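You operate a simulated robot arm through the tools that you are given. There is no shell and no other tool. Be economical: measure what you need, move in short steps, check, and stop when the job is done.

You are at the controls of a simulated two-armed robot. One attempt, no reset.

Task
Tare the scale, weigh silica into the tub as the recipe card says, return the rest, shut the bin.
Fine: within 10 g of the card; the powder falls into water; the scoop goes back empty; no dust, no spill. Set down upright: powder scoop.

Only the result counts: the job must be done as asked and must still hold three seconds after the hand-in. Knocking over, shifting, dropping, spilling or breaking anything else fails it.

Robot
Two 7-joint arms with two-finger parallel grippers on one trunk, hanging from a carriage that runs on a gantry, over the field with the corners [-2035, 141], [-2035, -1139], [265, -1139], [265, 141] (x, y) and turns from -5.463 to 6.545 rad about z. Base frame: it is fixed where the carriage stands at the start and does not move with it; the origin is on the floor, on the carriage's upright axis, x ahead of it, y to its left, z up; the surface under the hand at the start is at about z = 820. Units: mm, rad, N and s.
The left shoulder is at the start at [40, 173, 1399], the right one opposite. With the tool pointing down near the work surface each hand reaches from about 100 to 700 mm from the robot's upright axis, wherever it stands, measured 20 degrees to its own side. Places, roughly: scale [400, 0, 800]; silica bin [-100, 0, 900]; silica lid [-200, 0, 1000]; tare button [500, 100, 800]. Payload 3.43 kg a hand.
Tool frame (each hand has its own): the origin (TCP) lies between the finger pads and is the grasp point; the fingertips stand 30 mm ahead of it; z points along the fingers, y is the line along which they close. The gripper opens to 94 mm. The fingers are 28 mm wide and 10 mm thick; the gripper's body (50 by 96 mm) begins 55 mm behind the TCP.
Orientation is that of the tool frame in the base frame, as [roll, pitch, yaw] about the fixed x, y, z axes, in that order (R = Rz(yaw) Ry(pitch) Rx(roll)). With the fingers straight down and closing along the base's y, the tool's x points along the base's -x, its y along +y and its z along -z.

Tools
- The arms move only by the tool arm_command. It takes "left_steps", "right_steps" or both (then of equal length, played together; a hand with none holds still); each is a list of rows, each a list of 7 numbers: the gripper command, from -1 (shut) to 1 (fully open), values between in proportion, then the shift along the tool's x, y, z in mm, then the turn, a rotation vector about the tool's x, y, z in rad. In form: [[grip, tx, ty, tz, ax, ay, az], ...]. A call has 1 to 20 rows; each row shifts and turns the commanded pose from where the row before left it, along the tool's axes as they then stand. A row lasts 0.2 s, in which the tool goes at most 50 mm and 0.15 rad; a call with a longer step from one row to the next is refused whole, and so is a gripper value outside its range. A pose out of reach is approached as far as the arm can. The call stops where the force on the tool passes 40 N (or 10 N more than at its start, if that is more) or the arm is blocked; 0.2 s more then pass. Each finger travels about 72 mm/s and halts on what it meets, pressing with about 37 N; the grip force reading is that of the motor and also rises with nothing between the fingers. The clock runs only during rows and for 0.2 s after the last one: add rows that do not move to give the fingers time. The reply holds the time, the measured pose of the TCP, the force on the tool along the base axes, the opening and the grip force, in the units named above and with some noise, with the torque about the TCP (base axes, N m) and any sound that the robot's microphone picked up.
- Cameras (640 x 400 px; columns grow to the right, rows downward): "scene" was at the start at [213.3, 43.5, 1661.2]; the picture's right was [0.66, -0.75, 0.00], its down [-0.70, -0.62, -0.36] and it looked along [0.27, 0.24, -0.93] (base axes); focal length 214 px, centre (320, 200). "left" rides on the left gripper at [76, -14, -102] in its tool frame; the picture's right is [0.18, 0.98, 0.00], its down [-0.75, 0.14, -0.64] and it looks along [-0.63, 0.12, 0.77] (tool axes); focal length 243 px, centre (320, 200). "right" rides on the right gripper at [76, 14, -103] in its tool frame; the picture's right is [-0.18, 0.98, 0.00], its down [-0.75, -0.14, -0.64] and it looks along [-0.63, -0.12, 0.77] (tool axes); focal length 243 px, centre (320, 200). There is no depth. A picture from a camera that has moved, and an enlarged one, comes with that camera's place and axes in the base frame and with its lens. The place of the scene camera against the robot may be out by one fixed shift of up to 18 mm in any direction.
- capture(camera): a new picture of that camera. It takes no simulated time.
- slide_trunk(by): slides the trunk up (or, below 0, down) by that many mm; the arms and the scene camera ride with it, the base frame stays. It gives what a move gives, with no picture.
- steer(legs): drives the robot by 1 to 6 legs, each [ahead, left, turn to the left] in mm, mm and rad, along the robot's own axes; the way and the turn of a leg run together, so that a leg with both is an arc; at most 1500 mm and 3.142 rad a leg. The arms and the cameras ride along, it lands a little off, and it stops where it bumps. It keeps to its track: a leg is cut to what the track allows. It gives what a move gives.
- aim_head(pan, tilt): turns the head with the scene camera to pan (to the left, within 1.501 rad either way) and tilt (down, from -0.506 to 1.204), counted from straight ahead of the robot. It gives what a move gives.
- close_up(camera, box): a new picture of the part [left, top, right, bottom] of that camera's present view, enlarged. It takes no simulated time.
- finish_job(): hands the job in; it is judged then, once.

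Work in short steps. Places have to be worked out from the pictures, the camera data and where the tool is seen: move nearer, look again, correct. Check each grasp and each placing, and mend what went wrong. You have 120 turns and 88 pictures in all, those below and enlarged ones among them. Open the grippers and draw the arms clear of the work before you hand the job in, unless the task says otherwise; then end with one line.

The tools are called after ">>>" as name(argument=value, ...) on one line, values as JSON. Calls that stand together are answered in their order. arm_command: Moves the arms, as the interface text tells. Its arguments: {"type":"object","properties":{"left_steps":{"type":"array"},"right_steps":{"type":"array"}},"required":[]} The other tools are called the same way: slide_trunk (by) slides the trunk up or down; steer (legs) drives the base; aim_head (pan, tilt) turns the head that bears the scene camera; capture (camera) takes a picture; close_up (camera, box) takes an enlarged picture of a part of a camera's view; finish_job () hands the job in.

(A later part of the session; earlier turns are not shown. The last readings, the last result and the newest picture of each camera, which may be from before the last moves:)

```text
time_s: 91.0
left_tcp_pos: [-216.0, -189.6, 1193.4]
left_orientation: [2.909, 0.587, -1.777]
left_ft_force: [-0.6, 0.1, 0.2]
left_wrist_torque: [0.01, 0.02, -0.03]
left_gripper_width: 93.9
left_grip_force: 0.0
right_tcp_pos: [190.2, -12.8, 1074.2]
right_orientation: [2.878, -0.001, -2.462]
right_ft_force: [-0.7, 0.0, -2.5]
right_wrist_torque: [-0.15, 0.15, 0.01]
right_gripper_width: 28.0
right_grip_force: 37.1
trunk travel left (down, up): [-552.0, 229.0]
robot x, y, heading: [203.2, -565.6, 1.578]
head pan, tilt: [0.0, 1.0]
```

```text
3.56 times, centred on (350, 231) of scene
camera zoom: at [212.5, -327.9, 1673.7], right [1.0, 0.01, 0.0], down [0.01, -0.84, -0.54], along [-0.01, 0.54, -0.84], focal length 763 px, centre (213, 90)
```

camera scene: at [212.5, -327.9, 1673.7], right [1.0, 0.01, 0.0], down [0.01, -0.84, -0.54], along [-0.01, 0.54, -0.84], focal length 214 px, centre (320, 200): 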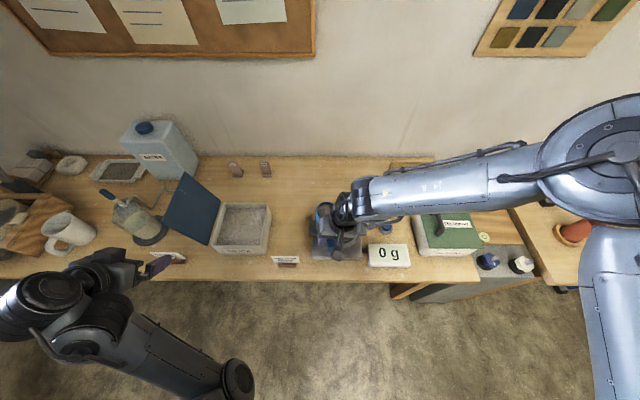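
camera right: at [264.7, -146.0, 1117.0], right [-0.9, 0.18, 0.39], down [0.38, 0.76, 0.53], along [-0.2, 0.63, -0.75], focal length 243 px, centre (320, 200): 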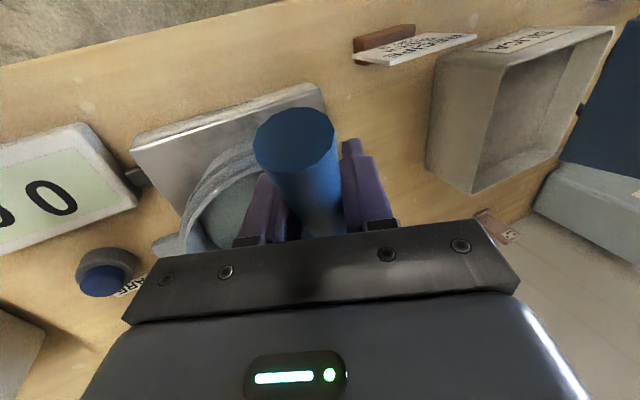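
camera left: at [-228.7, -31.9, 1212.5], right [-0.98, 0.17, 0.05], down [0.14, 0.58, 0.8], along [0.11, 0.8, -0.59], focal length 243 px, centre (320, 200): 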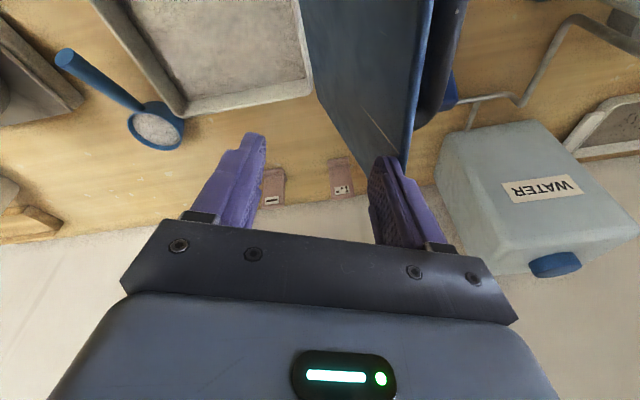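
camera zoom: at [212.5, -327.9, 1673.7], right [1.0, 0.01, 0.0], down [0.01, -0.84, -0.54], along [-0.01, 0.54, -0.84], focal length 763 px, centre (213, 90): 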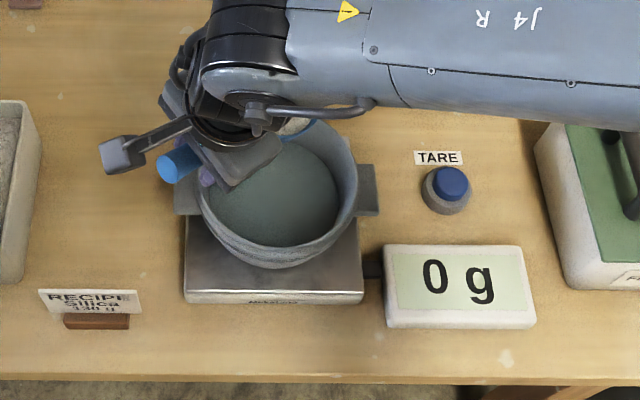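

Exactly on place now. I'll shift 15 mm left and lower to z≈1005.

>>> arm_command(right_steps=[[-1, 2.3, -1.8, 14, 0, 0, 0], [-1, 2.3, -1.8, 14, 0, 0, 0], [-1, 2.3, -1.8, 14, 0, 0, 0], [-1, 2.3, -1.8, 14, 0, 0, 0], [-1, 2.3, -1.8, 14, 0, 0, 0], [-1, 0, 0, 0, -0.08, 0, 0], [-1, 0, 0, 0, -0.08, 0, 0], [-1, 0, 0, 0, 0, 0, 0]])

>>> close_up(camera="scene", box=[260, 175, 440, 287])

>>> capture(camera="right")

```text
time_s: 92.8
left_tcp_pos: [-215.6, -189.9, 1192.0]
left_orientation: [2.91, 0.588, -1.776]
left_ft_force: [-0.5, -0.1, -0.5]
left_wrist_torque: [0.01, -0.03, 0.0]
left_gripper_width: 94.2
left_grip_force: 0.1
right_tcp_pos: [174.8, -11.7, 1006.4]
right_orientation: [2.718, 0.001, -2.466]
right_ft_force: [-0.1, 0.0, -1.9]
right_wrist_torque: [-0.16, 0.12, -0.02]
right_gripper_width: 27.7
right_grip_force: 36.9
trunk travel left (down, up): [-552.0, 229.0]
robot x, y, heading: [202.4, -567.1, 1.583]
head pan, tilt: [0.0, 1.0]
```

```text
3.56 times, centred on (350, 231) of scene
camera zoom: at [212.5, -327.9, 1673.7], right [1.0, 0.01, 0.0], down [0.01, -0.84, -0.54], along [-0.01, 0.54, -0.84], focal length 763 px, centre (213, 90)
```

zoom: 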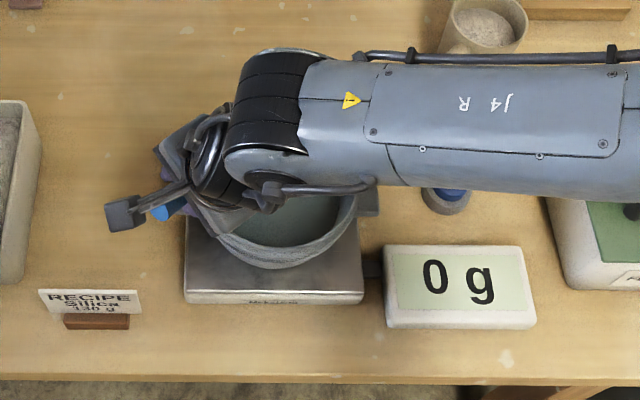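

```text
28 pictures are left
camera right: at [133.0, -84.2, 1104.3], right [-0.42, 0.81, 0.4], down [0.83, 0.17, 0.53], along [0.36, 0.56, -0.75], focal length 243 px, centre (320, 200)
```

right: 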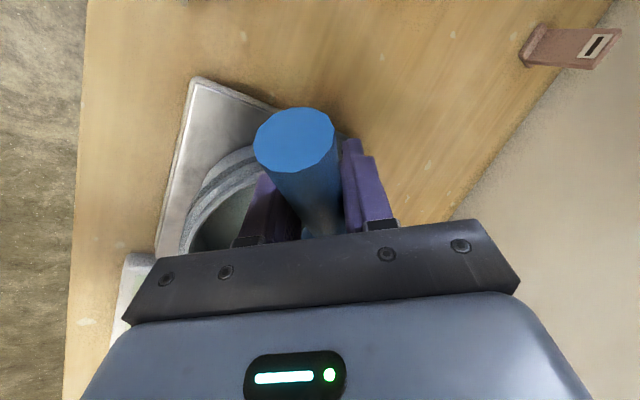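

Good place. I'll roll on in small steps to about 0.65 rad and read the scale.

>>> arm_command(right_steps=[[-1, 0, 0, 0, -0.06, 0, 0], [-1, 0, 0, 0, -0.06, 0, 0], [-1, 0, 0, 0, -0.06, 0, 0], [-1, 0, 0, 0, -0.05, 0, 0], [-1, 0, 0, 0, 0, 0, 0], [-1, 0, 0, 0, 0, 0, 0]])

>>> close_up(camera="scene", box=[260, 175, 440, 287])

```text
time_s: 94.2
left_tcp_pos: [-216.2, -189.8, 1192.3]
left_orientation: [2.909, 0.587, -1.776]
left_ft_force: [0.0, -0.2, 0.0]
left_wrist_torque: [0.0, -0.02, 0.01]
left_gripper_width: 93.8
left_grip_force: 0.1
right_tcp_pos: [173.7, -12.7, 1004.2]
right_orientation: [2.486, -0.002, -2.464]
right_ft_force: [0.2, 0.7, -1.9]
right_wrist_torque: [-0.15, 0.12, -0.01]
right_gripper_width: 27.6
right_grip_force: 36.9
trunk travel left (down, up): [-552.0, 229.0]
robot x, y, heading: [201.2, -566.9, 1.582]
head pan, tilt: [0.0, 1.0]
```

```text
3.56 times, centred on (350, 231) of scene
camera zoom: at [212.5, -327.9, 1673.7], right [1.0, 0.01, 0.0], down [0.01, -0.84, -0.54], along [-0.01, 0.54, -0.84], focal length 763 px, centre (213, 90)
```

zoom: 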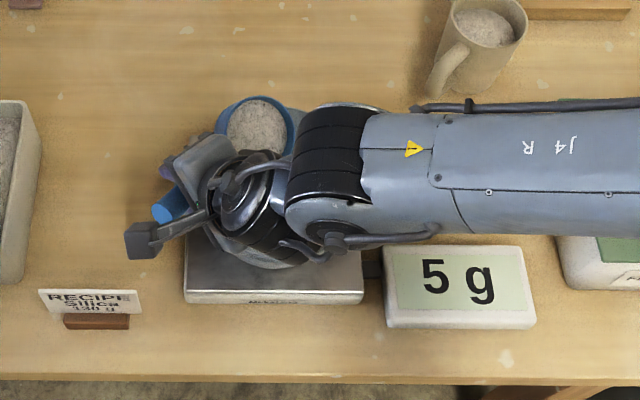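

Powder starts to fall: 5 g, and the lip is over the middle of the tub. Rolling a bit more.

>>> arm_command(right_steps=[[-1, 0, 0, 0, -0.04, 0, 0], [-1, 0, 0, 0, -0.04, 0, 0], [-1, 0, 0, 0, -0.04, 0, 0], [-1, 0, 0, 0, 0, 0, 0], [-1, 0, 0, 0, 0, 0, 0]])

>>> close_up(camera="scene", box=[260, 175, 440, 287])

```text
time_s: 95.4
left_tcp_pos: [-216.9, -190.8, 1193.2]
left_orientation: [2.908, 0.588, -1.777]
left_ft_force: [0.2, -0.4, -1.1]
left_wrist_torque: [0.02, -0.03, 0.03]
left_gripper_width: 93.9
left_grip_force: 0.0
right_tcp_pos: [173.7, -12.6, 1004.3]
right_orientation: [2.369, 0.0, -2.464]
right_ft_force: [0.4, 0.6, -2.5]
right_wrist_torque: [-0.16, 0.09, 0.02]
right_gripper_width: 27.7
right_grip_force: 36.8
trunk travel left (down, up): [-552.0, 229.0]
robot x, y, heading: [202.3, -565.0, 1.583]
head pan, tilt: [0.0, 1.0]
```

```text
3.56 times, centred on (350, 231) of scene
camera zoom: at [212.5, -327.9, 1673.7], right [1.0, 0.01, 0.0], down [0.01, -0.84, -0.54], along [-0.01, 0.54, -0.84], focal length 763 px, centre (213, 90)
```

zoom: 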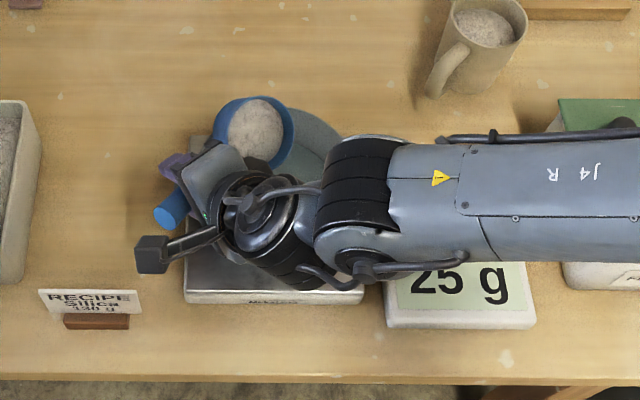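

25 g at 0.77 rad. About 20 g per 0.12 rad, so I'll roll 0.2 more.

>>> arm_command(right_steps=[[-1, 0, 0, 0, -0.04, 0, 0], [-1, 0, 0, 0, -0.04, 0, 0], [-1, 0, 0, 0, -0.04, 0, 0], [-1, 0, 0, 0, -0.04, 0, 0], [-1, 0, 0, 0, -0.04, 0, 0], [-1, 0, 0, 0, 0, 0, 0], [-1, 0, 0, 0, 0, 0, 0]])

>>> close_up(camera="scene", box=[260, 175, 440, 287])

```text
time_s: 97.0
left_tcp_pos: [-215.7, -188.6, 1193.3]
left_orientation: [2.911, 0.588, -1.776]
left_ft_force: [-0.9, 0.4, -0.6]
left_wrist_torque: [-0.03, -0.02, 0.02]
left_gripper_width: 93.7
left_grip_force: 0.0
right_tcp_pos: [174.4, -13.2, 1004.8]
right_orientation: [2.167, -0.001, -2.465]
right_ft_force: [-0.2, 0.2, -2.2]
right_wrist_torque: [-0.12, 0.07, 0.04]
right_gripper_width: 27.5
right_grip_force: 37.0
trunk travel left (down, up): [-552.0, 229.0]
robot x, y, heading: [204.9, -563.9, 1.58]
head pan, tilt: [0.0, 1.0]
```

```text
3.56 times, centred on (350, 231) of scene
camera zoom: at [212.5, -327.9, 1673.7], right [1.0, 0.01, 0.0], down [0.01, -0.84, -0.54], along [-0.01, 0.54, -0.84], focal length 763 px, centre (213, 90)
```

zoom: 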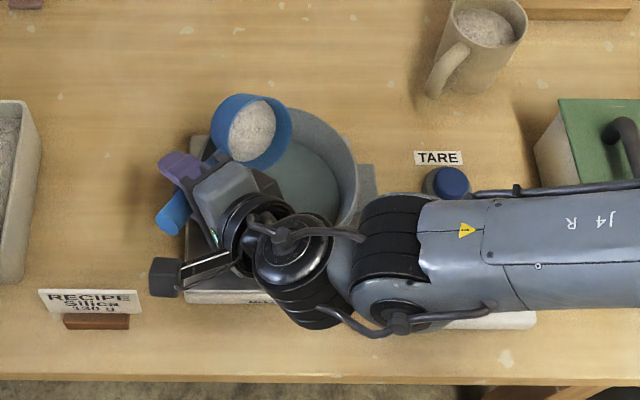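

The forearm now hides the display. I'll see whether the wrist camera shows it.

>>> capture(camera="right")

```text
24 pictures are left
camera right: at [162.5, -121.0, 1074.4], right [-0.2, 0.55, 0.81], down [0.97, 0.0, 0.24], along [0.14, 0.84, -0.53], focal length 243 px, centre (320, 200)
```

right: 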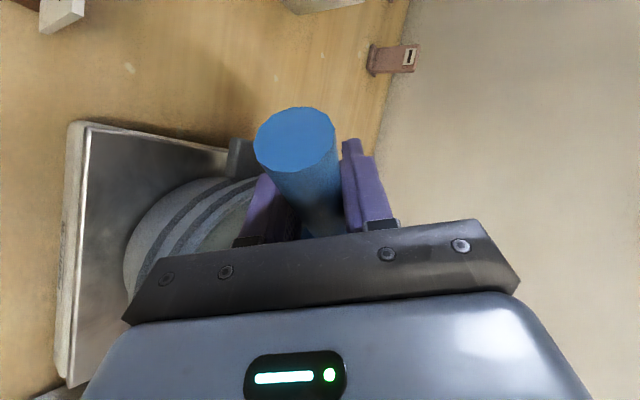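

No view there. I'll roll to about 1.12 rad, then roll back to 0.72 rad, where the display can be read.

>>> arm_command(right_steps=[[-1, 0, 0, 0, -0.04, 0, 0], [-1, 0, 0, 0, -0.04, 0, 0], [-1, 0, 0, 0, -0.04, 0, 0], [-1, 0, 0, 0, -0.03, 0, 0], [-1, 0, 0, 0, 0, 0, 0], [-1, 0, 0, 0, 0, 0, 0], [-1, 0, 0, 0, 0.1, 0, 0], [-1, 0, 0, 0, 0.1, 0, 0], [-1, 0, 0, 0, 0.1, 0, 0], [-1, 0, 0, 0, 0.1, 0, 0], [-1, 0, 0, 0, 0, 0, 0]])

>>> close_up(camera="scene", box=[260, 175, 440, 287])

```text
time_s: 99.4
left_tcp_pos: [-215.7, -189.7, 1192.8]
left_orientation: [2.91, 0.588, -1.777]
left_ft_force: [-0.7, -1.3, -0.1]
left_wrist_torque: [-0.01, -0.01, -0.03]
left_gripper_width: 93.9
left_grip_force: 0.1
right_tcp_pos: [175.2, -12.8, 1005.6]
right_orientation: [2.42, -0.003, -2.465]
right_ft_force: [0.3, -0.1, -1.1]
right_wrist_torque: [-0.11, 0.06, -0.01]
right_gripper_width: 27.6
right_grip_force: 37.5
trunk travel left (down, up): [-552.0, 229.0]
robot x, y, heading: [205.1, -564.9, 1.581]
head pan, tilt: [0.0, 1.0]
```

```text
3.56 times, centred on (350, 231) of scene
camera zoom: at [212.6, -327.9, 1673.7], right [1.0, 0.01, 0.0], down [0.01, -0.84, -0.54], along [-0.01, 0.54, -0.84], focal length 763 px, centre (213, 90)
```

zoom: 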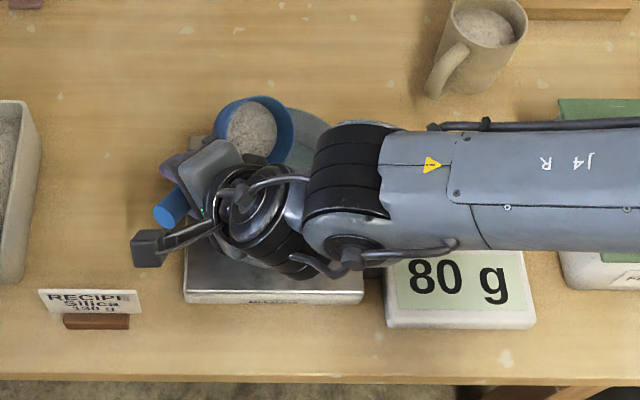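

80 g at 1.12 rad (≈157 g/rad). I'll go to about 1.36 rad and roll back to read.

>>> arm_command(right_steps=[[-1, 0, 0, 0, -0.1, 0, 0], [-1, 0, 0, 0, -0.1, 0, 0], [-1, 0, 0, 0, -0.1, 0, 0], [-1, 0, 0, 0, -0.1, 0, 0], [-1, 0, 0, 0, -0.04, 0, 0], [-1, 0, 0, 0, -0.04, 0, 0], [-1, 0, 0, 0, -0.04, 0, 0], [-1, 0, 0, 0, -0.04, 0, 0], [-1, 0, 0, 0, -0.04, 0, 0], [-1, 0, 0, 0, -0.04, 0, 0], [-1, 0, 0, 0, 0, 0, 0], [-1, 0, 0, 0, 0, 0, 0], [-1, 0, 0, 0, 0.12, 0, 0], [-1, 0, 0, 0, 0.13, 0, 0], [-1, 0, 0, 0, 0.13, 0, 0], [-1, 0, 0, 0, 0.13, 0, 0], [-1, 0, 0, 0, 0.13, 0, 0], [-1, 0, 0, 0, 0, 0, 0]])

>>> close_up(camera="scene", box=[260, 175, 440, 287])

```text
time_s: 103.2
left_tcp_pos: [-216.2, -189.1, 1192.4]
left_orientation: [2.909, 0.589, -1.777]
left_ft_force: [0.7, -0.6, 0.0]
left_wrist_torque: [0.04, 0.01, 0.0]
left_gripper_width: 93.6
left_grip_force: 0.0
right_tcp_pos: [150.4, 24.1, 1009.7]
right_orientation: [2.418, -0.002, -2.464]
right_ft_force: [-0.3, -0.1, -1.3]
right_wrist_torque: [-0.09, 0.04, 0.0]
right_gripper_width: 27.5
right_grip_force: 37.0
right hand out of reach, approached as far as the arm can: row 7, 8, 9, 10
trunk travel left (down, up): [-552.0, 229.0]
robot x, y, heading: [203.2, -560.6, 1.579]
head pan, tilt: [0.0, 1.0]
```

```text
3.56 times, centred on (350, 231) of scene
camera zoom: at [212.6, -327.9, 1673.7], right [1.0, 0.01, 0.0], down [0.01, -0.84, -0.54], along [-0.01, 0.54, -0.84], focal length 763 px, centre (213, 90)
```

zoom: 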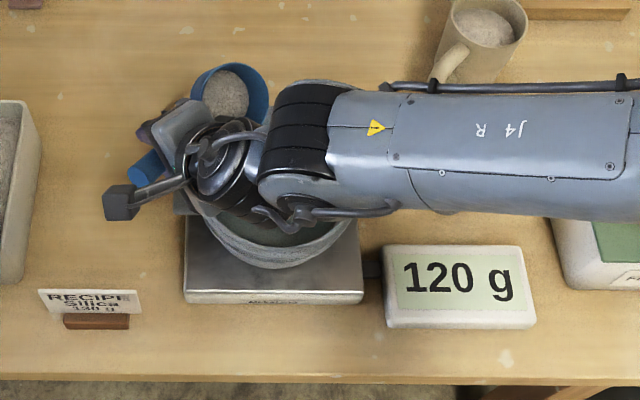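

120 g; need 10 more. The arm drifted at its limit, though the powder still fell into the tub. I'll back the robot 70 mm, reach forward to recentre, and check before rolling again.

>>> steer(legs=[[-70, 0, 0]])

>>> arm_command(right_steps=[[-1, -16, 3.6, 3.2, 0, 0, 0], [-1, -16, 3.6, 3.2, 0, 0, 0], [-1, -16, 3.6, 3.2, 0, 0, 0], [-1, 0, 0, 0, 0, 0, 0]])

```text
time_s: 104.2
left_tcp_pos: [-215.1, -258.0, 1191.3]
left_orientation: [2.911, 0.589, -1.776]
left_ft_force: [0.8, 0.4, -0.1]
left_wrist_torque: [0.04, 0.01, -0.03]
left_gripper_width: 94.1
left_grip_force: 0.0
right_tcp_pos: [150.7, -44.6, 1009.3]
right_orientation: [2.42, -0.002, -2.464]
right_ft_force: [0.6, -0.3, -1.8]
right_wrist_torque: [-0.08, 0.05, 0.04]
right_gripper_width: 27.1
right_grip_force: 37.3
trunk travel left (down, up): [-552.0, 229.0]
robot x, y, heading: [204.5, -632.0, 1.58]
head pan, tilt: [0.0, 1.0]
```

```text
time_s: 105.2
left_tcp_pos: [-215.1, -257.3, 1192.8]
left_orientation: [2.91, 0.589, -1.779]
left_ft_force: [0.0, -0.3, -0.5]
left_wrist_torque: [0.0, 0.0, -0.01]
left_gripper_width: 93.9
left_grip_force: 0.0
right_tcp_pos: [179.3, -2.6, 1009.6]
right_orientation: [2.419, -0.001, -2.465]
right_ft_force: [-0.5, -0.8, -1.5]
right_wrist_torque: [-0.12, 0.06, 0.02]
right_gripper_width: 27.7
right_grip_force: 36.8
trunk travel left (down, up): [-552.0, 229.0]
robot x, y, heading: [205.2, -632.6, 1.578]
head pan, tilt: [0.0, 1.0]
```

Recentred at (179, -3). Now roll to about 1.42 rad, wait, and roll back to read.

>>> arm_command(right_steps=[[-1, 0, 0, 0, -0.12, 0, 0], [-1, 0, 0, 0, -0.12, 0, 0], [-1, 0, 0, 0, -0.12, 0, 0], [-1, 0, 0, 0, -0.12, 0, 0], [-1, 0, 0, 0, -0.08, 0, 0], [-1, 0, 0, 0, -0.05, 0, 0], [-1, 0, 0, 0, -0.04, 0, 0], [-1, 0, 0, 0, -0.04, 0, 0], [-1, 0, 0, 0, 0, 0, 0], [-1, 0, 0, 0, 0, 0, 0], [-1, 0, 0, 0, 0.12, 0, 0], [-1, 0, 0, 0, 0.13, 0, 0], [-1, 0, 0, 0, 0.13, 0, 0], [-1, 0, 0, 0, 0.13, 0, 0], [-1, 0, 0, 0, 0.13, 0, 0], [-1, 0, 0, 0, 0.1, 0, 0], [-1, 0, 0, 0, 0, 0, 0]])

>>> close_up(camera="scene", box=[260, 155, 440, 267])

```text
time_s: 108.8
left_tcp_pos: [-215.2, -257.6, 1191.9]
left_orientation: [2.908, 0.59, -1.78]
left_ft_force: [-0.1, 0.5, 0.0]
left_wrist_torque: [0.0, -0.01, 0.02]
left_gripper_width: 94.0
left_grip_force: 0.1
right_tcp_pos: [179.4, -1.9, 1009.9]
right_orientation: [2.47, -0.001, -2.464]
right_ft_force: [-0.6, -1.1, -1.4]
right_wrist_torque: [-0.08, 0.04, -0.03]
right_gripper_width: 27.5
right_grip_force: 37.3
trunk travel left (down, up): [-552.0, 229.0]
robot x, y, heading: [206.9, -632.9, 1.582]
head pan, tilt: [0.0, 1.0]
```

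```text
3.56 times, centred on (350, 211) of scene
camera zoom: at [213.3, -396.1, 1673.7], right [1.0, 0.01, 0.0], down [0.01, -0.84, -0.54], along [0.0, 0.54, -0.84], focal length 763 px, centre (213, 161)
```

zoom: 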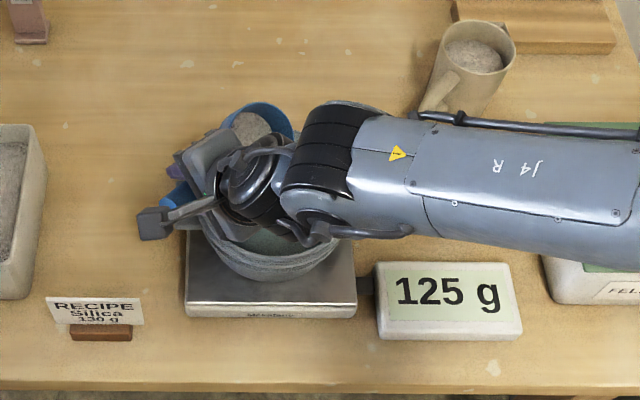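

125 g: within tolerance, and any stray grain can only bring it closer. Now I roll upright, raise, and take the rest to the silica bin by turning the robot left.

>>> arm_command(right_steps=[[-1, 0, 0, 0, 0.1, 0, 0], [-1, 0, 0, 0, 0.1, 0, 0], [-1, 0, 0, 0, 0.1, 0, 0], [-1, 0, 0, 0, 0.1, 0, 0], [-1, 0, 0, 0, 0.1, 0, 0], [-1, 0, 0, 0, 0.07, 0, 0], [-1, 0, 2, -18, 0, 0, 0], [-1, 0, 2, -20, 0, 0, 0], [-1, 0, 1, -12, 0, 0, 0], [-1, 0, 0, 0, 0, 0, 0]])

>>> steer(legs=[[0, 0, 0.42], [65, 45, 0]])

>>> aim_head(pan=0.15, tilt=0.95)

>>> capture(camera="scene")

```text
time_s: 111.0
left_tcp_pos: [-215.0, -257.1, 1192.8]
left_orientation: [2.908, 0.588, -1.778]
left_ft_force: [-0.9, 0.1, -1.0]
left_wrist_torque: [0.02, -0.01, 0.0]
left_gripper_width: 94.2
left_grip_force: 0.0
right_tcp_pos: [178.9, -3.0, 1060.8]
right_orientation: [3.039, -0.002, -2.463]
right_ft_force: [0.5, -0.7, -0.7]
right_wrist_torque: [-0.04, 0.07, -0.02]
right_gripper_width: 27.6
right_grip_force: 36.7
trunk travel left (down, up): [-552.0, 229.0]
robot x, y, heading: [205.9, -633.8, 1.578]
head pan, tilt: [0.0, 1.0]
```

```text
time_s: 113.3
left_tcp_pos: [-395.9, -415.8, 1193.7]
left_orientation: [2.908, 0.588, -1.368]
left_ft_force: [-0.3, 0.0, 1.0]
left_wrist_torque: [-0.03, -0.02, 0.04]
left_gripper_width: 94.0
left_grip_force: 0.0
right_tcp_pos: [-137.1, -23.9, 1061.4]
right_orientation: [3.038, -0.002, -2.052]
right_ft_force: [-0.3, 1.0, -1.5]
right_wrist_torque: [-0.09, -0.01, 0.02]
right_gripper_width: 27.3
right_grip_force: 36.5
trunk travel left (down, up): [-552.0, 229.0]
robot x, y, heading: [137.9, -587.7, 1.995]
head pan, tilt: [0.0, 1.0]
```

```text
time_s: 114.0
left_tcp_pos: [-395.4, -416.8, 1193.4]
left_orientation: [2.91, 0.589, -1.367]
left_ft_force: [0.3, -0.5, -0.2]
left_wrist_torque: [-0.01, 0.06, -0.03]
left_gripper_width: 93.8
left_grip_force: 0.1
right_tcp_pos: [-135.3, -24.2, 1060.6]
right_orientation: [3.039, -0.001, -2.052]
right_ft_force: [-0.6, -0.6, -0.8]
right_wrist_torque: [-0.09, 0.01, -0.03]
right_gripper_width: 27.7
right_grip_force: 36.8
trunk travel left (down, up): [-552.0, 229.0]
robot x, y, heading: [136.2, -589.6, 1.99]
head pan, tilt: [0.15, 0.949]
```

```text
20 pictures are left
camera scene: at [44.9, -377.3, 1677.3], right [0.84, 0.54, 0.0], down [0.44, -0.68, -0.58], along [-0.31, 0.49, -0.81], focal length 214 px, centre (320, 200)
```

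scene: 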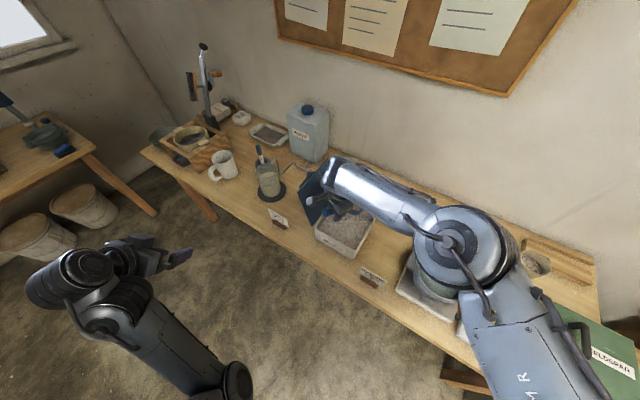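

The hand is over the bin. I'll enlarge to check bowl, bin rim and lid clearances.

>>> close_up(camera="scene", box=[280, 150, 440, 270])

>>> capture(camera="right")

```text
3.33 times, centred on (360, 210) of scene
camera zoom: at [44.9, -377.3, 1677.3], right [0.84, 0.54, 0.0], down [0.44, -0.68, -0.58], along [-0.31, 0.49, -0.81], focal length 715 px, centre (187, 167)
```

zoom: 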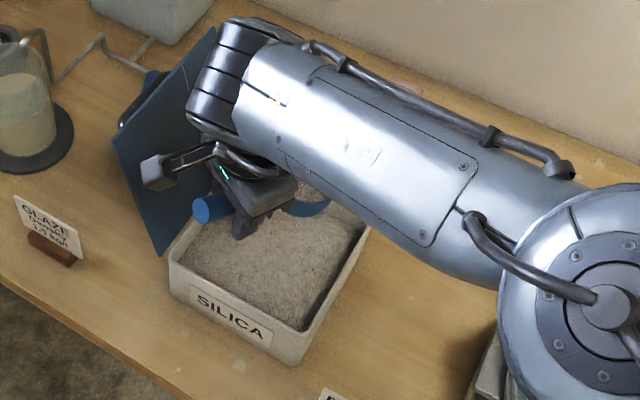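

```text
18 pictures are left
camera right: at [-174.6, -91.0, 1164.2], right [-0.78, 0.62, 0.1], down [0.53, 0.57, 0.62], along [0.33, 0.54, -0.78], focal length 243 px, centre (320, 200)
```

right: 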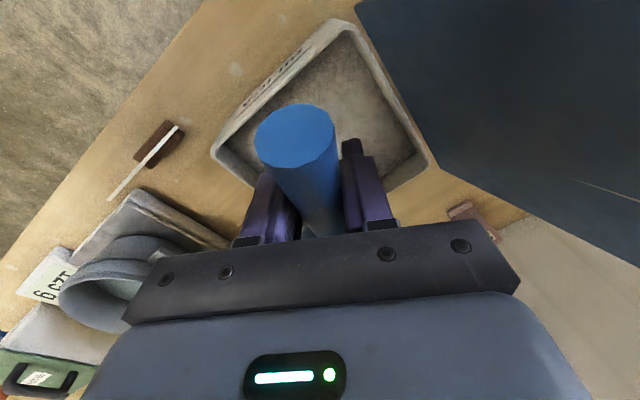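

Bin opening spans x -203…-26, y -51…134. I'll shift 20 mm left, lower to z≈1000 and roll to 1.3 rad (no flow expected before 1.42).

>>> arm_command(right_steps=[[-1, 2.3, 2.9, 15.4, 0, 0, 0], [-1, 2.3, 2.9, 15.4, 0, 0, 0], [-1, 2.3, 2.9, 15.4, 0, 0, 0], [-1, 2.3, 2.9, 15.4, 0, 0, 0], [-1, 0, 0, 0, -0.12, 0, 0], [-1, 0, 0, 0, -0.12, 0, 0], [-1, 0, 0, 0, -0.12, 0, 0], [-1, 0, 0, 0, -0.12, 0, 0], [-1, 0, 0, 0, -0.12, 0, 0], [-1, 0, 0, 0, -0.12, 0, 0], [-1, 0, 0, 0, -0.12, 0, 0], [-1, 0, 0, 0, -0.12, 0, 0], [-1, 0, 0, 0, -0.12, 0, 0], [-1, 0, 0, 0, -0.1, 0, 0], [-1, 0, 0, 0, 0, 0, 0]])

```text
time_s: 117.2
left_tcp_pos: [-395.5, -413.9, 1191.6]
left_orientation: [2.91, 0.588, -1.366]
left_ft_force: [0.2, -0.5, -0.7]
left_wrist_torque: [0.02, 0.01, 0.04]
left_gripper_width: 94.4
left_grip_force: 0.1
right_tcp_pos: [-156.5, -24.3, 1000.5]
right_orientation: [1.857, 0.0, -2.052]
right_ft_force: [-0.1, -1.9, -2.6]
right_wrist_torque: [-0.11, 0.03, 0.0]
right_gripper_width: 27.6
right_grip_force: 37.3
trunk travel left (down, up): [-552.0, 229.0]
robot x, y, heading: [138.8, -591.0, 1.987]
head pan, tilt: [0.15, 0.949]
```

Reached 1.28 rad in place. Rolling on slowly to about 1.68 rad, watching that the position holds.

>>> arm_command(right_steps=[[-1, 0, 0, 0, -0.06, 0, 0], [-1, 0, 0, 0, -0.05, 0, 0], [-1, 0, 0, 0, -0.05, 0, 0], [-1, 0, 0, 0, -0.05, 0, 0], [-1, 0, 0, 0, -0.05, 0, 0], [-1, 0, 0, 0, -0.05, 0, 0], [-1, 0, 0, 0, -0.05, 0, 0], [-1, 0, 0, 0, -0.05, 0, 0], [-1, 0, 0, 0, 0, 0, 0]])

>>> close_up(camera="scene", box=[280, 150, 440, 270])

```text
time_s: 119.2
left_tcp_pos: [-395.3, -414.9, 1191.5]
left_orientation: [2.91, 0.588, -1.368]
left_ft_force: [0.3, 0.2, -0.1]
left_wrist_torque: [-0.02, -0.01, 0.01]
left_gripper_width: 94.2
left_grip_force: 0.2
right_tcp_pos: [-156.4, -24.3, 1002.0]
right_orientation: [1.448, -0.002, -2.051]
right_ft_force: [-0.7, 0.7, -1.4]
right_wrist_torque: [-0.06, 0.0, -0.01]
right_gripper_width: 27.3
right_grip_force: 37.0
trunk travel left (down, up): [-552.0, 229.0]
robot x, y, heading: [139.2, -590.1, 1.989]
head pan, tilt: [0.15, 0.949]
```

```text
3.33 times, centred on (360, 210) of scene
camera zoom: at [44.8, -377.2, 1677.4], right [0.84, 0.54, 0.0], down [0.44, -0.68, -0.58], along [-0.31, 0.49, -0.81], focal length 715 px, centre (187, 167)
```

zoom: 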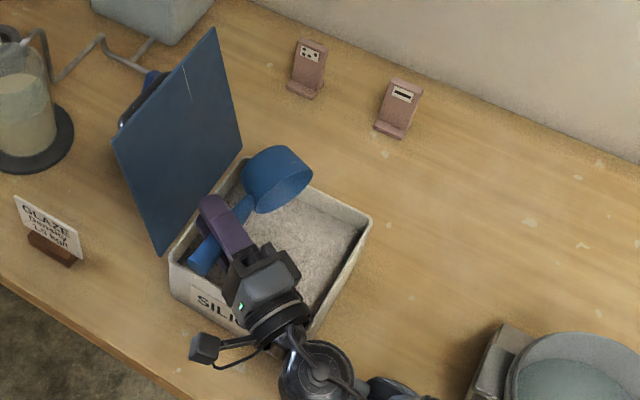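

Very good view: the bowl pours well inside the bin. I'll continue rolling to about 2.25 rad while rising some 40 mm to keep the wrist clear of the table.

>>> arm_command(right_steps=[[-1, 0, 6, 1, -0.07, 0, 0], [-1, 0, 6, 1.5, -0.07, 0, 0], [-1, 0, 6, 2, -0.07, 0, 0], [-1, 0, 5.5, 2, -0.07, 0, 0], [-1, 0, 5.5, 2.5, -0.07, 0, 0], [-1, 0, 5.5, 3, -0.07, 0, 0], [-1, 0, 5, 3, -0.07, 0, 0], [-1, 0, 5, 3.5, -0.07, 0, 0], [-1, 0, 0, 0, 0, 0, 0], [-1, 0, 0, 0, 0, 0, 0]])

>>> close_up(camera="scene", box=[280, 150, 440, 270])

```text
time_s: 121.4
left_tcp_pos: [-396.0, -415.0, 1193.4]
left_orientation: [2.909, 0.589, -1.367]
left_ft_force: [0.5, 0.2, -0.6]
left_wrist_torque: [-0.01, 0.02, 0.0]
left_gripper_width: 94.0
left_grip_force: 0.1
right_tcp_pos: [-128.1, -37.2, 1067.9]
right_orientation: [1.029, -0.002, -2.055]
right_ft_force: [-0.6, 1.3, -0.8]
right_wrist_torque: [-0.09, 0.0, -0.01]
right_gripper_width: 27.2
right_grip_force: 36.9
right hand out of reach, approached as far as the arm can: row 3, 4, 5, 6, 7, 8
trunk travel left (down, up): [-552.0, 229.0]
robot x, y, heading: [133.9, -589.1, 1.988]
head pan, tilt: [0.15, 0.949]
```

```text
3.33 times, centred on (360, 210) of scene
camera zoom: at [44.7, -377.1, 1677.5], right [0.84, 0.54, 0.0], down [0.44, -0.68, -0.58], along [-0.31, 0.49, -0.81], focal length 715 px, centre (187, 167)
```

zoom: 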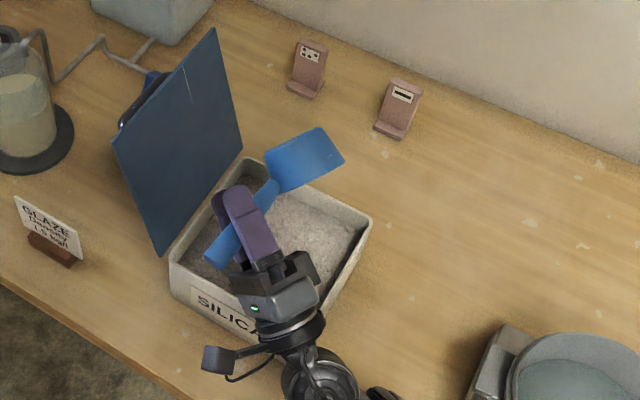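

The arm got to 2.11 rad with the bowl still over the bin. I'll jiggle gently to shed the last grains, then roll back to where I can see inside the bowl.

>>> arm_command(right_steps=[[-1, 0, 0, 0, 0.06, 0, 0], [-1, 0, 0, 0, -0.06, 0, 0], [-1, 0, 0, 0, 0.06, 0, 0], [-1, 0, 0, 0, -0.06, 0, 0], [-1, 0, 0, 0, 0, 0, 0], [-1, 0, 0, 0, 0.12, 0, 0], [-1, 0, 0, 0, 0.12, 0, 0], [-1, 0, 0, 0, 0.12, 0, 0], [-1, 0, 0, 0, 0.12, 0, 0], [-1, 0, 0, 0, 0.12, 0, 0], [-1, 0, 0, 0, 0.12, 0, 0], [-1, 0, 0, 0, 0.12, 0, 0], [-1, 0, 0, 0, 0.12, 0, 0], [-1, 0, 0, 0, 0.12, 0, 0], [-1, 0, 0, 0, 0.12, 0, 0], [-1, 0, 0, 0, 0, 0, 0]])

>>> close_up(camera="scene", box=[290, 150, 410, 240])

```text
time_s: 124.8
left_tcp_pos: [-396.2, -416.0, 1193.1]
left_orientation: [2.908, 0.588, -1.366]
left_ft_force: [-0.3, 0.0, -0.2]
left_wrist_torque: [-0.01, 0.0, -0.01]
left_gripper_width: 94.1
left_grip_force: 0.1
right_tcp_pos: [-142.1, -4.8, 1048.2]
right_orientation: [2.231, -0.001, -2.053]
right_ft_force: [-0.3, -0.1, -1.0]
right_wrist_torque: [-0.07, -0.01, 0.01]
right_gripper_width: 27.4
right_grip_force: 36.7
right hand out of reach, approached as far as the arm can: row 1, 2, 4, 6, 7, 8
trunk travel left (down, up): [-552.0, 229.0]
robot x, y, heading: [136.3, -591.8, 1.991]
head pan, tilt: [0.15, 0.949]
```

```text
4.44 times, centred on (350, 195) of scene
camera zoom: at [44.9, -377.3, 1677.3], right [0.84, 0.54, 0.0], down [0.44, -0.68, -0.58], along [-0.31, 0.49, -0.81], focal length 953 px, centre (187, 222)
```

zoom: 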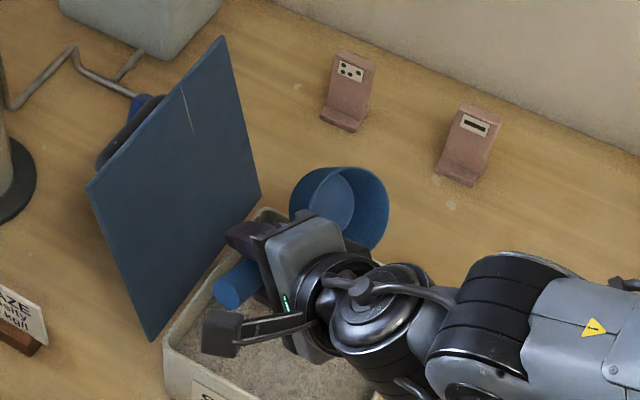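

The bowl is empty, clean blue inside. Now I bring it upright, turn the robot back to face the bench, keeping the scoop high.

>>> arm_command(right_steps=[[-1, 0, 0, 0, 0.12, 0, 0], [-1, 0, 0, 0, 0.12, 0, 0], [-1, 0, 0, 0, 0.12, 0, 0], [-1, 0, 0, 0, 0.12, 0, 0], [-1, 0, 0, 0, 0.12, 0, 0], [-1, 0, 0, 0, 0.12, 0, 0], [-1, 0, 0, 0, 0.12, 0, 0], [-1, 0, 0, -12, 0.066, 0, 0], [-1, 0, 0, 0, 0, 0, 0]])

>>> steer(legs=[[0, 0, -0.415]])

```text
time_s: 126.8
left_tcp_pos: [-395.8, -415.0, 1193.0]
left_orientation: [2.91, 0.589, -1.365]
left_ft_force: [-0.5, 0.1, 0.2]
left_wrist_torque: [0.0, 0.01, -0.01]
left_gripper_width: 93.7
left_grip_force: 0.1
right_tcp_pos: [-132.4, -16.6, 1063.1]
right_orientation: [3.138, -0.002, -2.053]
right_ft_force: [0.8, 0.1, -1.6]
right_wrist_torque: [-0.04, 0.03, 0.02]
right_gripper_width: 27.6
right_grip_force: 37.2
right hand out of reach, approached as far as the arm can: row 8
trunk travel left (down, up): [-552.0, 229.0]
robot x, y, heading: [137.6, -590.8, 1.99]
head pan, tilt: [0.15, 0.949]
```

```text
time_s: 128.4
left_tcp_pos: [-281.5, -216.6, 1192.7]
left_orientation: [2.908, 0.588, -1.776]
left_ft_force: [0.1, 0.0, 0.4]
left_wrist_torque: [0.0, 0.04, -0.01]
left_gripper_width: 94.0
left_grip_force: 0.0
right_tcp_pos: [118.7, 44.5, 1064.1]
right_orientation: [3.136, -0.002, -2.464]
right_ft_force: [0.1, -0.1, -0.6]
right_wrist_torque: [-0.06, 0.05, -0.02]
right_gripper_width: 27.4
right_grip_force: 36.9
trunk travel left (down, up): [-552.0, 229.0]
robot x, y, heading: [140.7, -591.0, 1.584]
head pan, tilt: [0.15, 0.949]
```

I'll now retract the hand toward the robot while turning it back square, off the bench.

>>> arm_command(right_steps=[[-1, 21.9, -27.3, 0, 0, 0, 0], [-1, 21.9, -27.3, 0, 0, 0, 0], [-1, 21.9, -27.3, 0, 0, 0, 0], [-1, 21.9, -27.3, 0, 0, 0, 0], [-1, 10, -12.5, 0, 0, 0, -0.1], [-1, 11.2, -11.4, 0, 0, 0, -0.1], [-1, 12.3, -10.2, 0, 0, 0, -0.1], [-1, 13.3, -8.9, 0, 0, 0, -0.1], [-1, 14.1, -7.6, 0, 0, 0, -0.1], [-1, 14.8, -6.1, 0, 0, 0, -0.1], [-1, 15.3, -4.6, 0, 0, 0, -0.1], [-1, 15.7, -3.1, 0, 0, 0, -0.1], [-1, 15.9, -1.5, 0, 0, 0, -0.1], [-1, 0, 0, 0, 0, 0, 0]])

```text
time_s: 131.4
left_tcp_pos: [-282.3, -215.9, 1193.5]
left_orientation: [2.911, 0.588, -1.777]
left_ft_force: [0.9, 0.1, 0.0]
left_wrist_torque: [0.04, 0.01, -0.01]
left_gripper_width: 93.9
left_grip_force: 0.0
right_tcp_pos: [119.1, -240.9, 1063.8]
right_orientation: [3.135, 0.003, -1.563]
right_ft_force: [0.2, -0.4, -1.3]
right_wrist_torque: [-0.08, -0.02, 0.02]
right_gripper_width: 27.7
right_grip_force: 36.9
trunk travel left (down, up): [-552.0, 229.0]
robot x, y, heading: [137.6, -588.6, 1.58]
head pan, tilt: [0.15, 0.949]
```

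Now square. I'll drive so the hand comes over the scoop's old place (70, 90).

>>> steer(legs=[[331, 46, -0.007]])

>>> capture(camera="right")

```text
time_s: 133.7
left_tcp_pos: [-327.8, 122.8, 1192.2]
left_orientation: [2.908, 0.59, -1.784]
left_ft_force: [0.4, 0.7, -0.2]
left_wrist_torque: [-0.03, 0.0, 0.02]
left_gripper_width: 93.9
left_grip_force: 0.1
right_tcp_pos: [72.8, 96.6, 1063.3]
right_orientation: [3.138, 0.005, -1.57]
right_ft_force: [0.0, 0.6, 0.0]
right_wrist_torque: [-0.12, -0.02, -0.01]
right_gripper_width: 27.4
right_grip_force: 37.1
trunk travel left (down, up): [-552.0, 229.0]
robot x, y, heading: [91.6, -256.3, 1.575]
head pan, tilt: [0.15, 0.949]
```

```text
14 pictures are left
camera right: at [59.9, 19.4, 1164.8], right [-0.98, 0.18, 0.01], down [0.14, 0.75, 0.64], along [0.12, 0.63, -0.77], focal length 243 px, centre (320, 200)
```

right: 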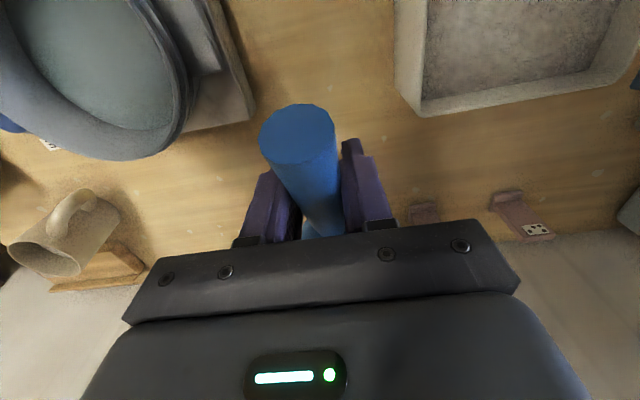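

Grip unchanged. I'll correct (-3, -7) and lower to about z=875, then in small steps.

>>> arm_command(right_steps=[[-1, 7, 3, 20, 0, 0, 0], [-1, 0, 0, 30, 0, 0, 0], [-1, 0, 0, 30, 0, 0, 0], [-1, 0, 0, 30, 0, 0, 0], [-1, 0, 0, 30, 0, 0, 0], [-1, 0, 0, 25, 0, 0, 0], [-1, 0, 0, 15, 0, 0, 0], [-1, 0, 0, 8, 0, 0, 0], [-1, 0, 0, 4, 0, 0, 0], [-1, 0, 0, 3, 0, 0, 0], [-1, 0, 0, 2, 0, 0, 0], [-1, 0, 0, 0, 0, 0, 0]])

```text
time_s: 136.2
left_tcp_pos: [-326.1, 123.0, 1192.5]
left_orientation: [2.91, 0.588, -1.783]
left_ft_force: [-0.6, 0.2, -0.4]
left_wrist_torque: [-0.03, 0.0, 0.02]
left_gripper_width: 93.9
left_grip_force: 0.0
right_tcp_pos: [69.6, 88.7, 865.8]
right_orientation: [3.136, 0.003, -1.571]
right_ft_force: [1.6, -6.8, 19.3]
right_wrist_torque: [0.82, 0.0, -0.06]
right_gripper_width: 27.5
right_grip_force: 36.8
trunk travel left (down, up): [-552.0, 229.0]
robot x, y, heading: [94.3, -253.2, 1.57]
head pan, tilt: [0.15, 0.949]
```

Contact with the table (≈20 N). I ease up 2.5 mm and open.

>>> arm_command(right_steps=[[-1, 0, 0, -2, 0, 0, 0], [-0.3, 0, 0, 0, 0, 0, 0], [-0.1, 0, 0, 0, 0, 0, 0], [0.1, 0, 0, 0, 0, 0, 0], [0.3, 0, 0, 0, 0, 0, 0], [0.3, 0, 0, 0, 0, 0, 0]])

>>> arm_command(right_steps=[[0.3, 0, 0, -15, 0, 0, 0], [0.3, 0, 0, -30, 0, 0, 0], [0.3, 0, 0, -35, 0, 0, 0], [0.3, 0, 0, -40, 0, 0, 0], [0.3, 0, 0, -40, 0, 0, 0], [0.3, 0, 0, -40, 0, 0, 0], [0.3, 0, 0, 0, 0, 0, 0]])

>>> capture(camera="right")

```text
time_s: 137.7
left_tcp_pos: [-325.8, 123.6, 1193.1]
left_orientation: [2.909, 0.588, -1.784]
left_ft_force: [-0.7, -0.4, 0.1]
left_wrist_torque: [-0.02, 0.02, 0.03]
left_gripper_width: 94.2
left_grip_force: 0.1
right_tcp_pos: [69.3, 89.9, 867.5]
right_orientation: [3.136, 0.004, -1.571]
right_ft_force: [-0.2, 0.4, 1.0]
right_wrist_torque: [0.0, 0.02, 0.0]
right_gripper_width: 61.1
right_grip_force: 0.1
trunk travel left (down, up): [-552.0, 229.0]
robot x, y, heading: [92.4, -252.4, 1.577]
head pan, tilt: [0.15, 0.949]
```

```text
time_s: 139.2
left_tcp_pos: [-327.0, 122.5, 1193.1]
left_orientation: [2.91, 0.589, -1.784]
left_ft_force: [0.1, 0.1, 0.1]
left_wrist_torque: [0.01, 0.01, -0.02]
left_gripper_width: 93.9
left_grip_force: 0.2
right_tcp_pos: [71.5, 90.2, 1068.2]
right_orientation: [3.138, 0.003, -1.572]
right_ft_force: [0.5, -0.2, -0.4]
right_wrist_torque: [0.01, 0.0, 0.0]
right_gripper_width: 61.1
right_grip_force: 0.0
trunk travel left (down, up): [-552.0, 229.0]
robot x, y, heading: [90.4, -254.0, 1.573]
head pan, tilt: [0.15, 0.949]
```

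```text
13 pictures are left
camera right: at [57.0, 13.0, 1170.4], right [-0.98, 0.18, 0.0], down [0.14, 0.75, 0.64], along [0.12, 0.63, -0.77], focal length 243 px, centre (320, 200)
```

right: 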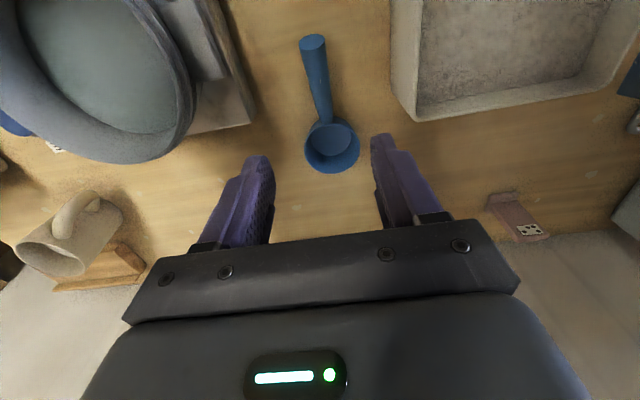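

The scoop stands upright and empty in its place. Now the lid: hinged at about (-200, 925), its top edge at about (-247, 1118), leaning 15° back. I'll raise the right hand, back up and turn toward it so I can pinch its top edge.

>>> arm_command(right_steps=[[0.3, 0, 0, -40, 0, 0, 0], [0.3, 0, 0, -40, 0, 0, 0], [0.3, 0, 0, -40, 0, 0, 0], [0.3, 0, 0, 0, 0, 0, 0]])

>>> steer(legs=[[-196, 0, 0], [0, 0, 0.427]])

>>> arm_command(right_steps=[[0.3, 0, 0, 0, 0, 0, 0.11], [0.3, 0, 0, 0, 0, 0, 0.11], [0.3, 0, 0, 0, 0, 0, 0.11], [0.3, 0, 0, 0, 0, 0, 0.1], [0.3, 0, 0, 0, 0, 0, 0]])

```text
time_s: 140.2
left_tcp_pos: [-326.7, 123.6, 1192.9]
left_orientation: [2.909, 0.588, -1.784]
left_ft_force: [-0.6, 0.5, -0.2]
left_wrist_torque: [-0.01, 0.01, 0.04]
left_gripper_width: 94.0
left_grip_force: 0.1
right_tcp_pos: [71.1, 90.7, 1188.0]
right_orientation: [3.138, 0.004, -1.572]
right_ft_force: [0.7, -0.6, 0.8]
right_wrist_torque: [-0.01, -0.03, 0.03]
right_gripper_width: 60.9
right_grip_force: 0.2
trunk travel left (down, up): [-552.0, 229.0]
robot x, y, heading: [90.8, -252.8, 1.574]
head pan, tilt: [0.15, 0.949]
```

```text
time_s: 143.1
left_tcp_pos: [-443.6, -272.7, 1193.9]
left_orientation: [2.909, 0.589, -1.369]
left_ft_force: [0.1, -0.5, -0.4]
left_wrist_torque: [0.01, 0.0, -0.02]
left_gripper_width: 94.0
left_grip_force: 0.0
right_tcp_pos: [-67.1, -141.2, 1187.7]
right_orientation: [3.138, 0.003, -1.153]
right_ft_force: [0.1, -0.5, 0.0]
right_wrist_torque: [0.05, -0.03, -0.02]
right_gripper_width: 61.4
right_grip_force: 0.0
trunk travel left (down, up): [-552.0, 229.0]
robot x, y, heading: [89.7, -448.7, 1.987]
head pan, tilt: [0.15, 0.949]
```

```text
time_s: 144.3
left_tcp_pos: [-442.3, -271.5, 1193.1]
left_orientation: [2.909, 0.589, -1.367]
left_ft_force: [-0.4, 0.5, -0.1]
left_wrist_torque: [0.0, 0.04, 0.0]
left_gripper_width: 94.0
left_grip_force: 0.1
right_tcp_pos: [-66.7, -142.0, 1187.8]
right_orientation: [3.135, 0.001, -1.586]
right_ft_force: [0.6, 0.5, 0.6]
right_wrist_torque: [0.0, 0.01, 0.01]
right_gripper_width: 61.1
right_grip_force: 0.0
trunk travel left (down, up): [-552.0, 229.0]
robot x, y, heading: [89.5, -448.5, 1.985]
head pan, tilt: [0.15, 0.949]
```

Now over to (-247, 20, 1200), tilting the fingers along the lid's lean.

>>> arm_command(right_steps=[[0.3, -27, 30, -2, 0, 0, 0], [0.3, -27, 30, -2, 0, 0, 0], [0.3, -27, 30, -2, 0, 0, 0], [0.3, -27, 30, -2, 0, 0, 0], [0.3, -27, 30, -2, 0, 0, 0], [0.3, -27, 30, -2, 0, 0, 0], [0.3, 0, 0, 0, 0.065, 0, 0], [0.3, 0, 0, 0, 0.065, 0, 0], [0.3, 0, 0, 0, 0.065, 0, 0], [0.3, 0, 0, 0, 0.065, 0, 0], [0.3, 0, 0, 0, 0, 0, 0]])

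>>> capture(camera="right")

>>> capture(camera="scene")

```text
time_s: 146.7
left_tcp_pos: [-443.3, -272.1, 1191.8]
left_orientation: [2.91, 0.587, -1.366]
left_ft_force: [0.2, -0.4, -0.4]
left_wrist_torque: [-0.01, 0.01, 0.03]
left_gripper_width: 93.9
left_grip_force: 0.2
right_tcp_pos: [-165.7, 1.4, 1196.5]
right_orientation: [-2.891, 0.001, -1.585]
right_ft_force: [0.0, -0.8, 0.6]
right_wrist_torque: [-0.03, -0.02, 0.02]
right_gripper_width: 61.2
right_grip_force: 0.0
right hand out of reach, approached as far as the arm can: row 6, 7, 8, 9, 10
trunk travel left (down, up): [-552.0, 229.0]
robot x, y, heading: [91.2, -446.5, 1.995]
head pan, tilt: [0.15, 0.949]
```

```text
12 pictures are left
camera right: at [-205.6, -75.3, 1291.4], right [-0.95, 0.2, -0.24], down [-0.01, 0.75, 0.66], along [0.31, 0.63, -0.71], focal length 243 px, centre (320, 200)
```

right: 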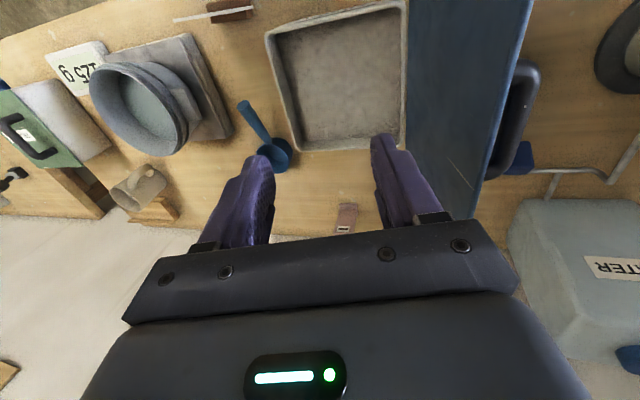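

```text
11 pictures are left
camera scene: at [-2.4, -234.7, 1677.4], right [0.84, 0.54, 0.0], down [0.44, -0.68, -0.58], along [-0.31, 0.49, -0.81], focal length 214 px, centre (320, 200)
```

scene: 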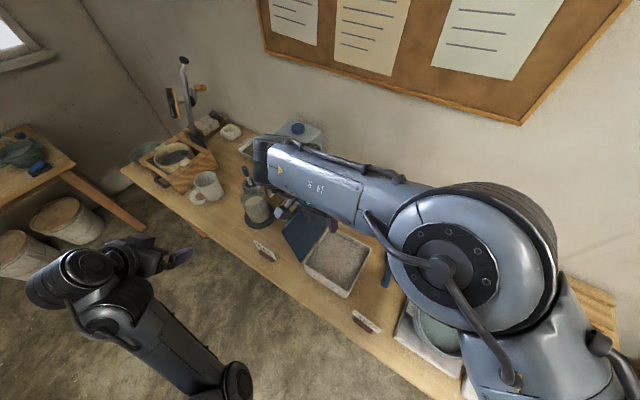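

Display still shows 125 g. The wrist view puts the lid's top edge at about x=-267, z≈1112; the arm is at its limit, so I drive the robot 100 mm left to bring the hand over it.

>>> steer(legs=[[58, 84, 0]])

>>> capture(camera="right")

```text
time_s: 147.8
left_tcp_pos: [-545.2, -254.0, 1192.4]
left_orientation: [2.907, 0.589, -1.369]
left_ft_force: [-0.2, -0.5, -0.1]
left_wrist_torque: [-0.02, -0.01, 0.0]
left_gripper_width: 94.0
left_grip_force: 0.1
right_tcp_pos: [-266.8, 18.1, 1196.6]
right_orientation: [-2.891, 0.001, -1.585]
right_ft_force: [-0.6, -0.2, 0.1]
right_wrist_torque: [-0.01, -0.02, 0.0]
right_gripper_width: 60.9
right_grip_force: 0.1
trunk travel left (down, up): [-552.0, 229.0]
robot x, y, heading: [-10.6, -431.0, 1.989]
head pan, tilt: [0.15, 0.949]
```

```text
10 pictures are left
camera right: at [-307.2, -57.1, 1291.7], right [-0.95, 0.2, -0.24], down [-0.01, 0.75, 0.66], along [0.31, 0.63, -0.71], focal length 243 px, centre (320, 200)
```

right: 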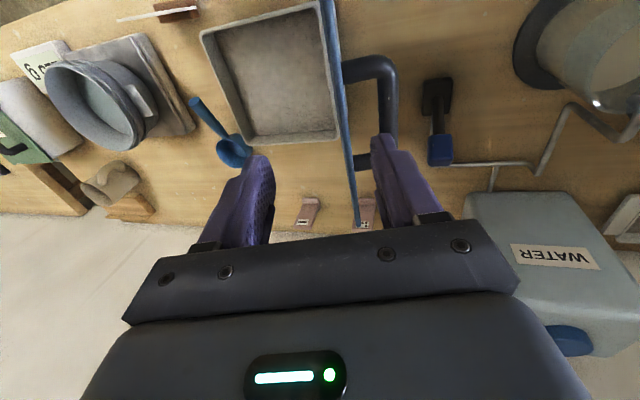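

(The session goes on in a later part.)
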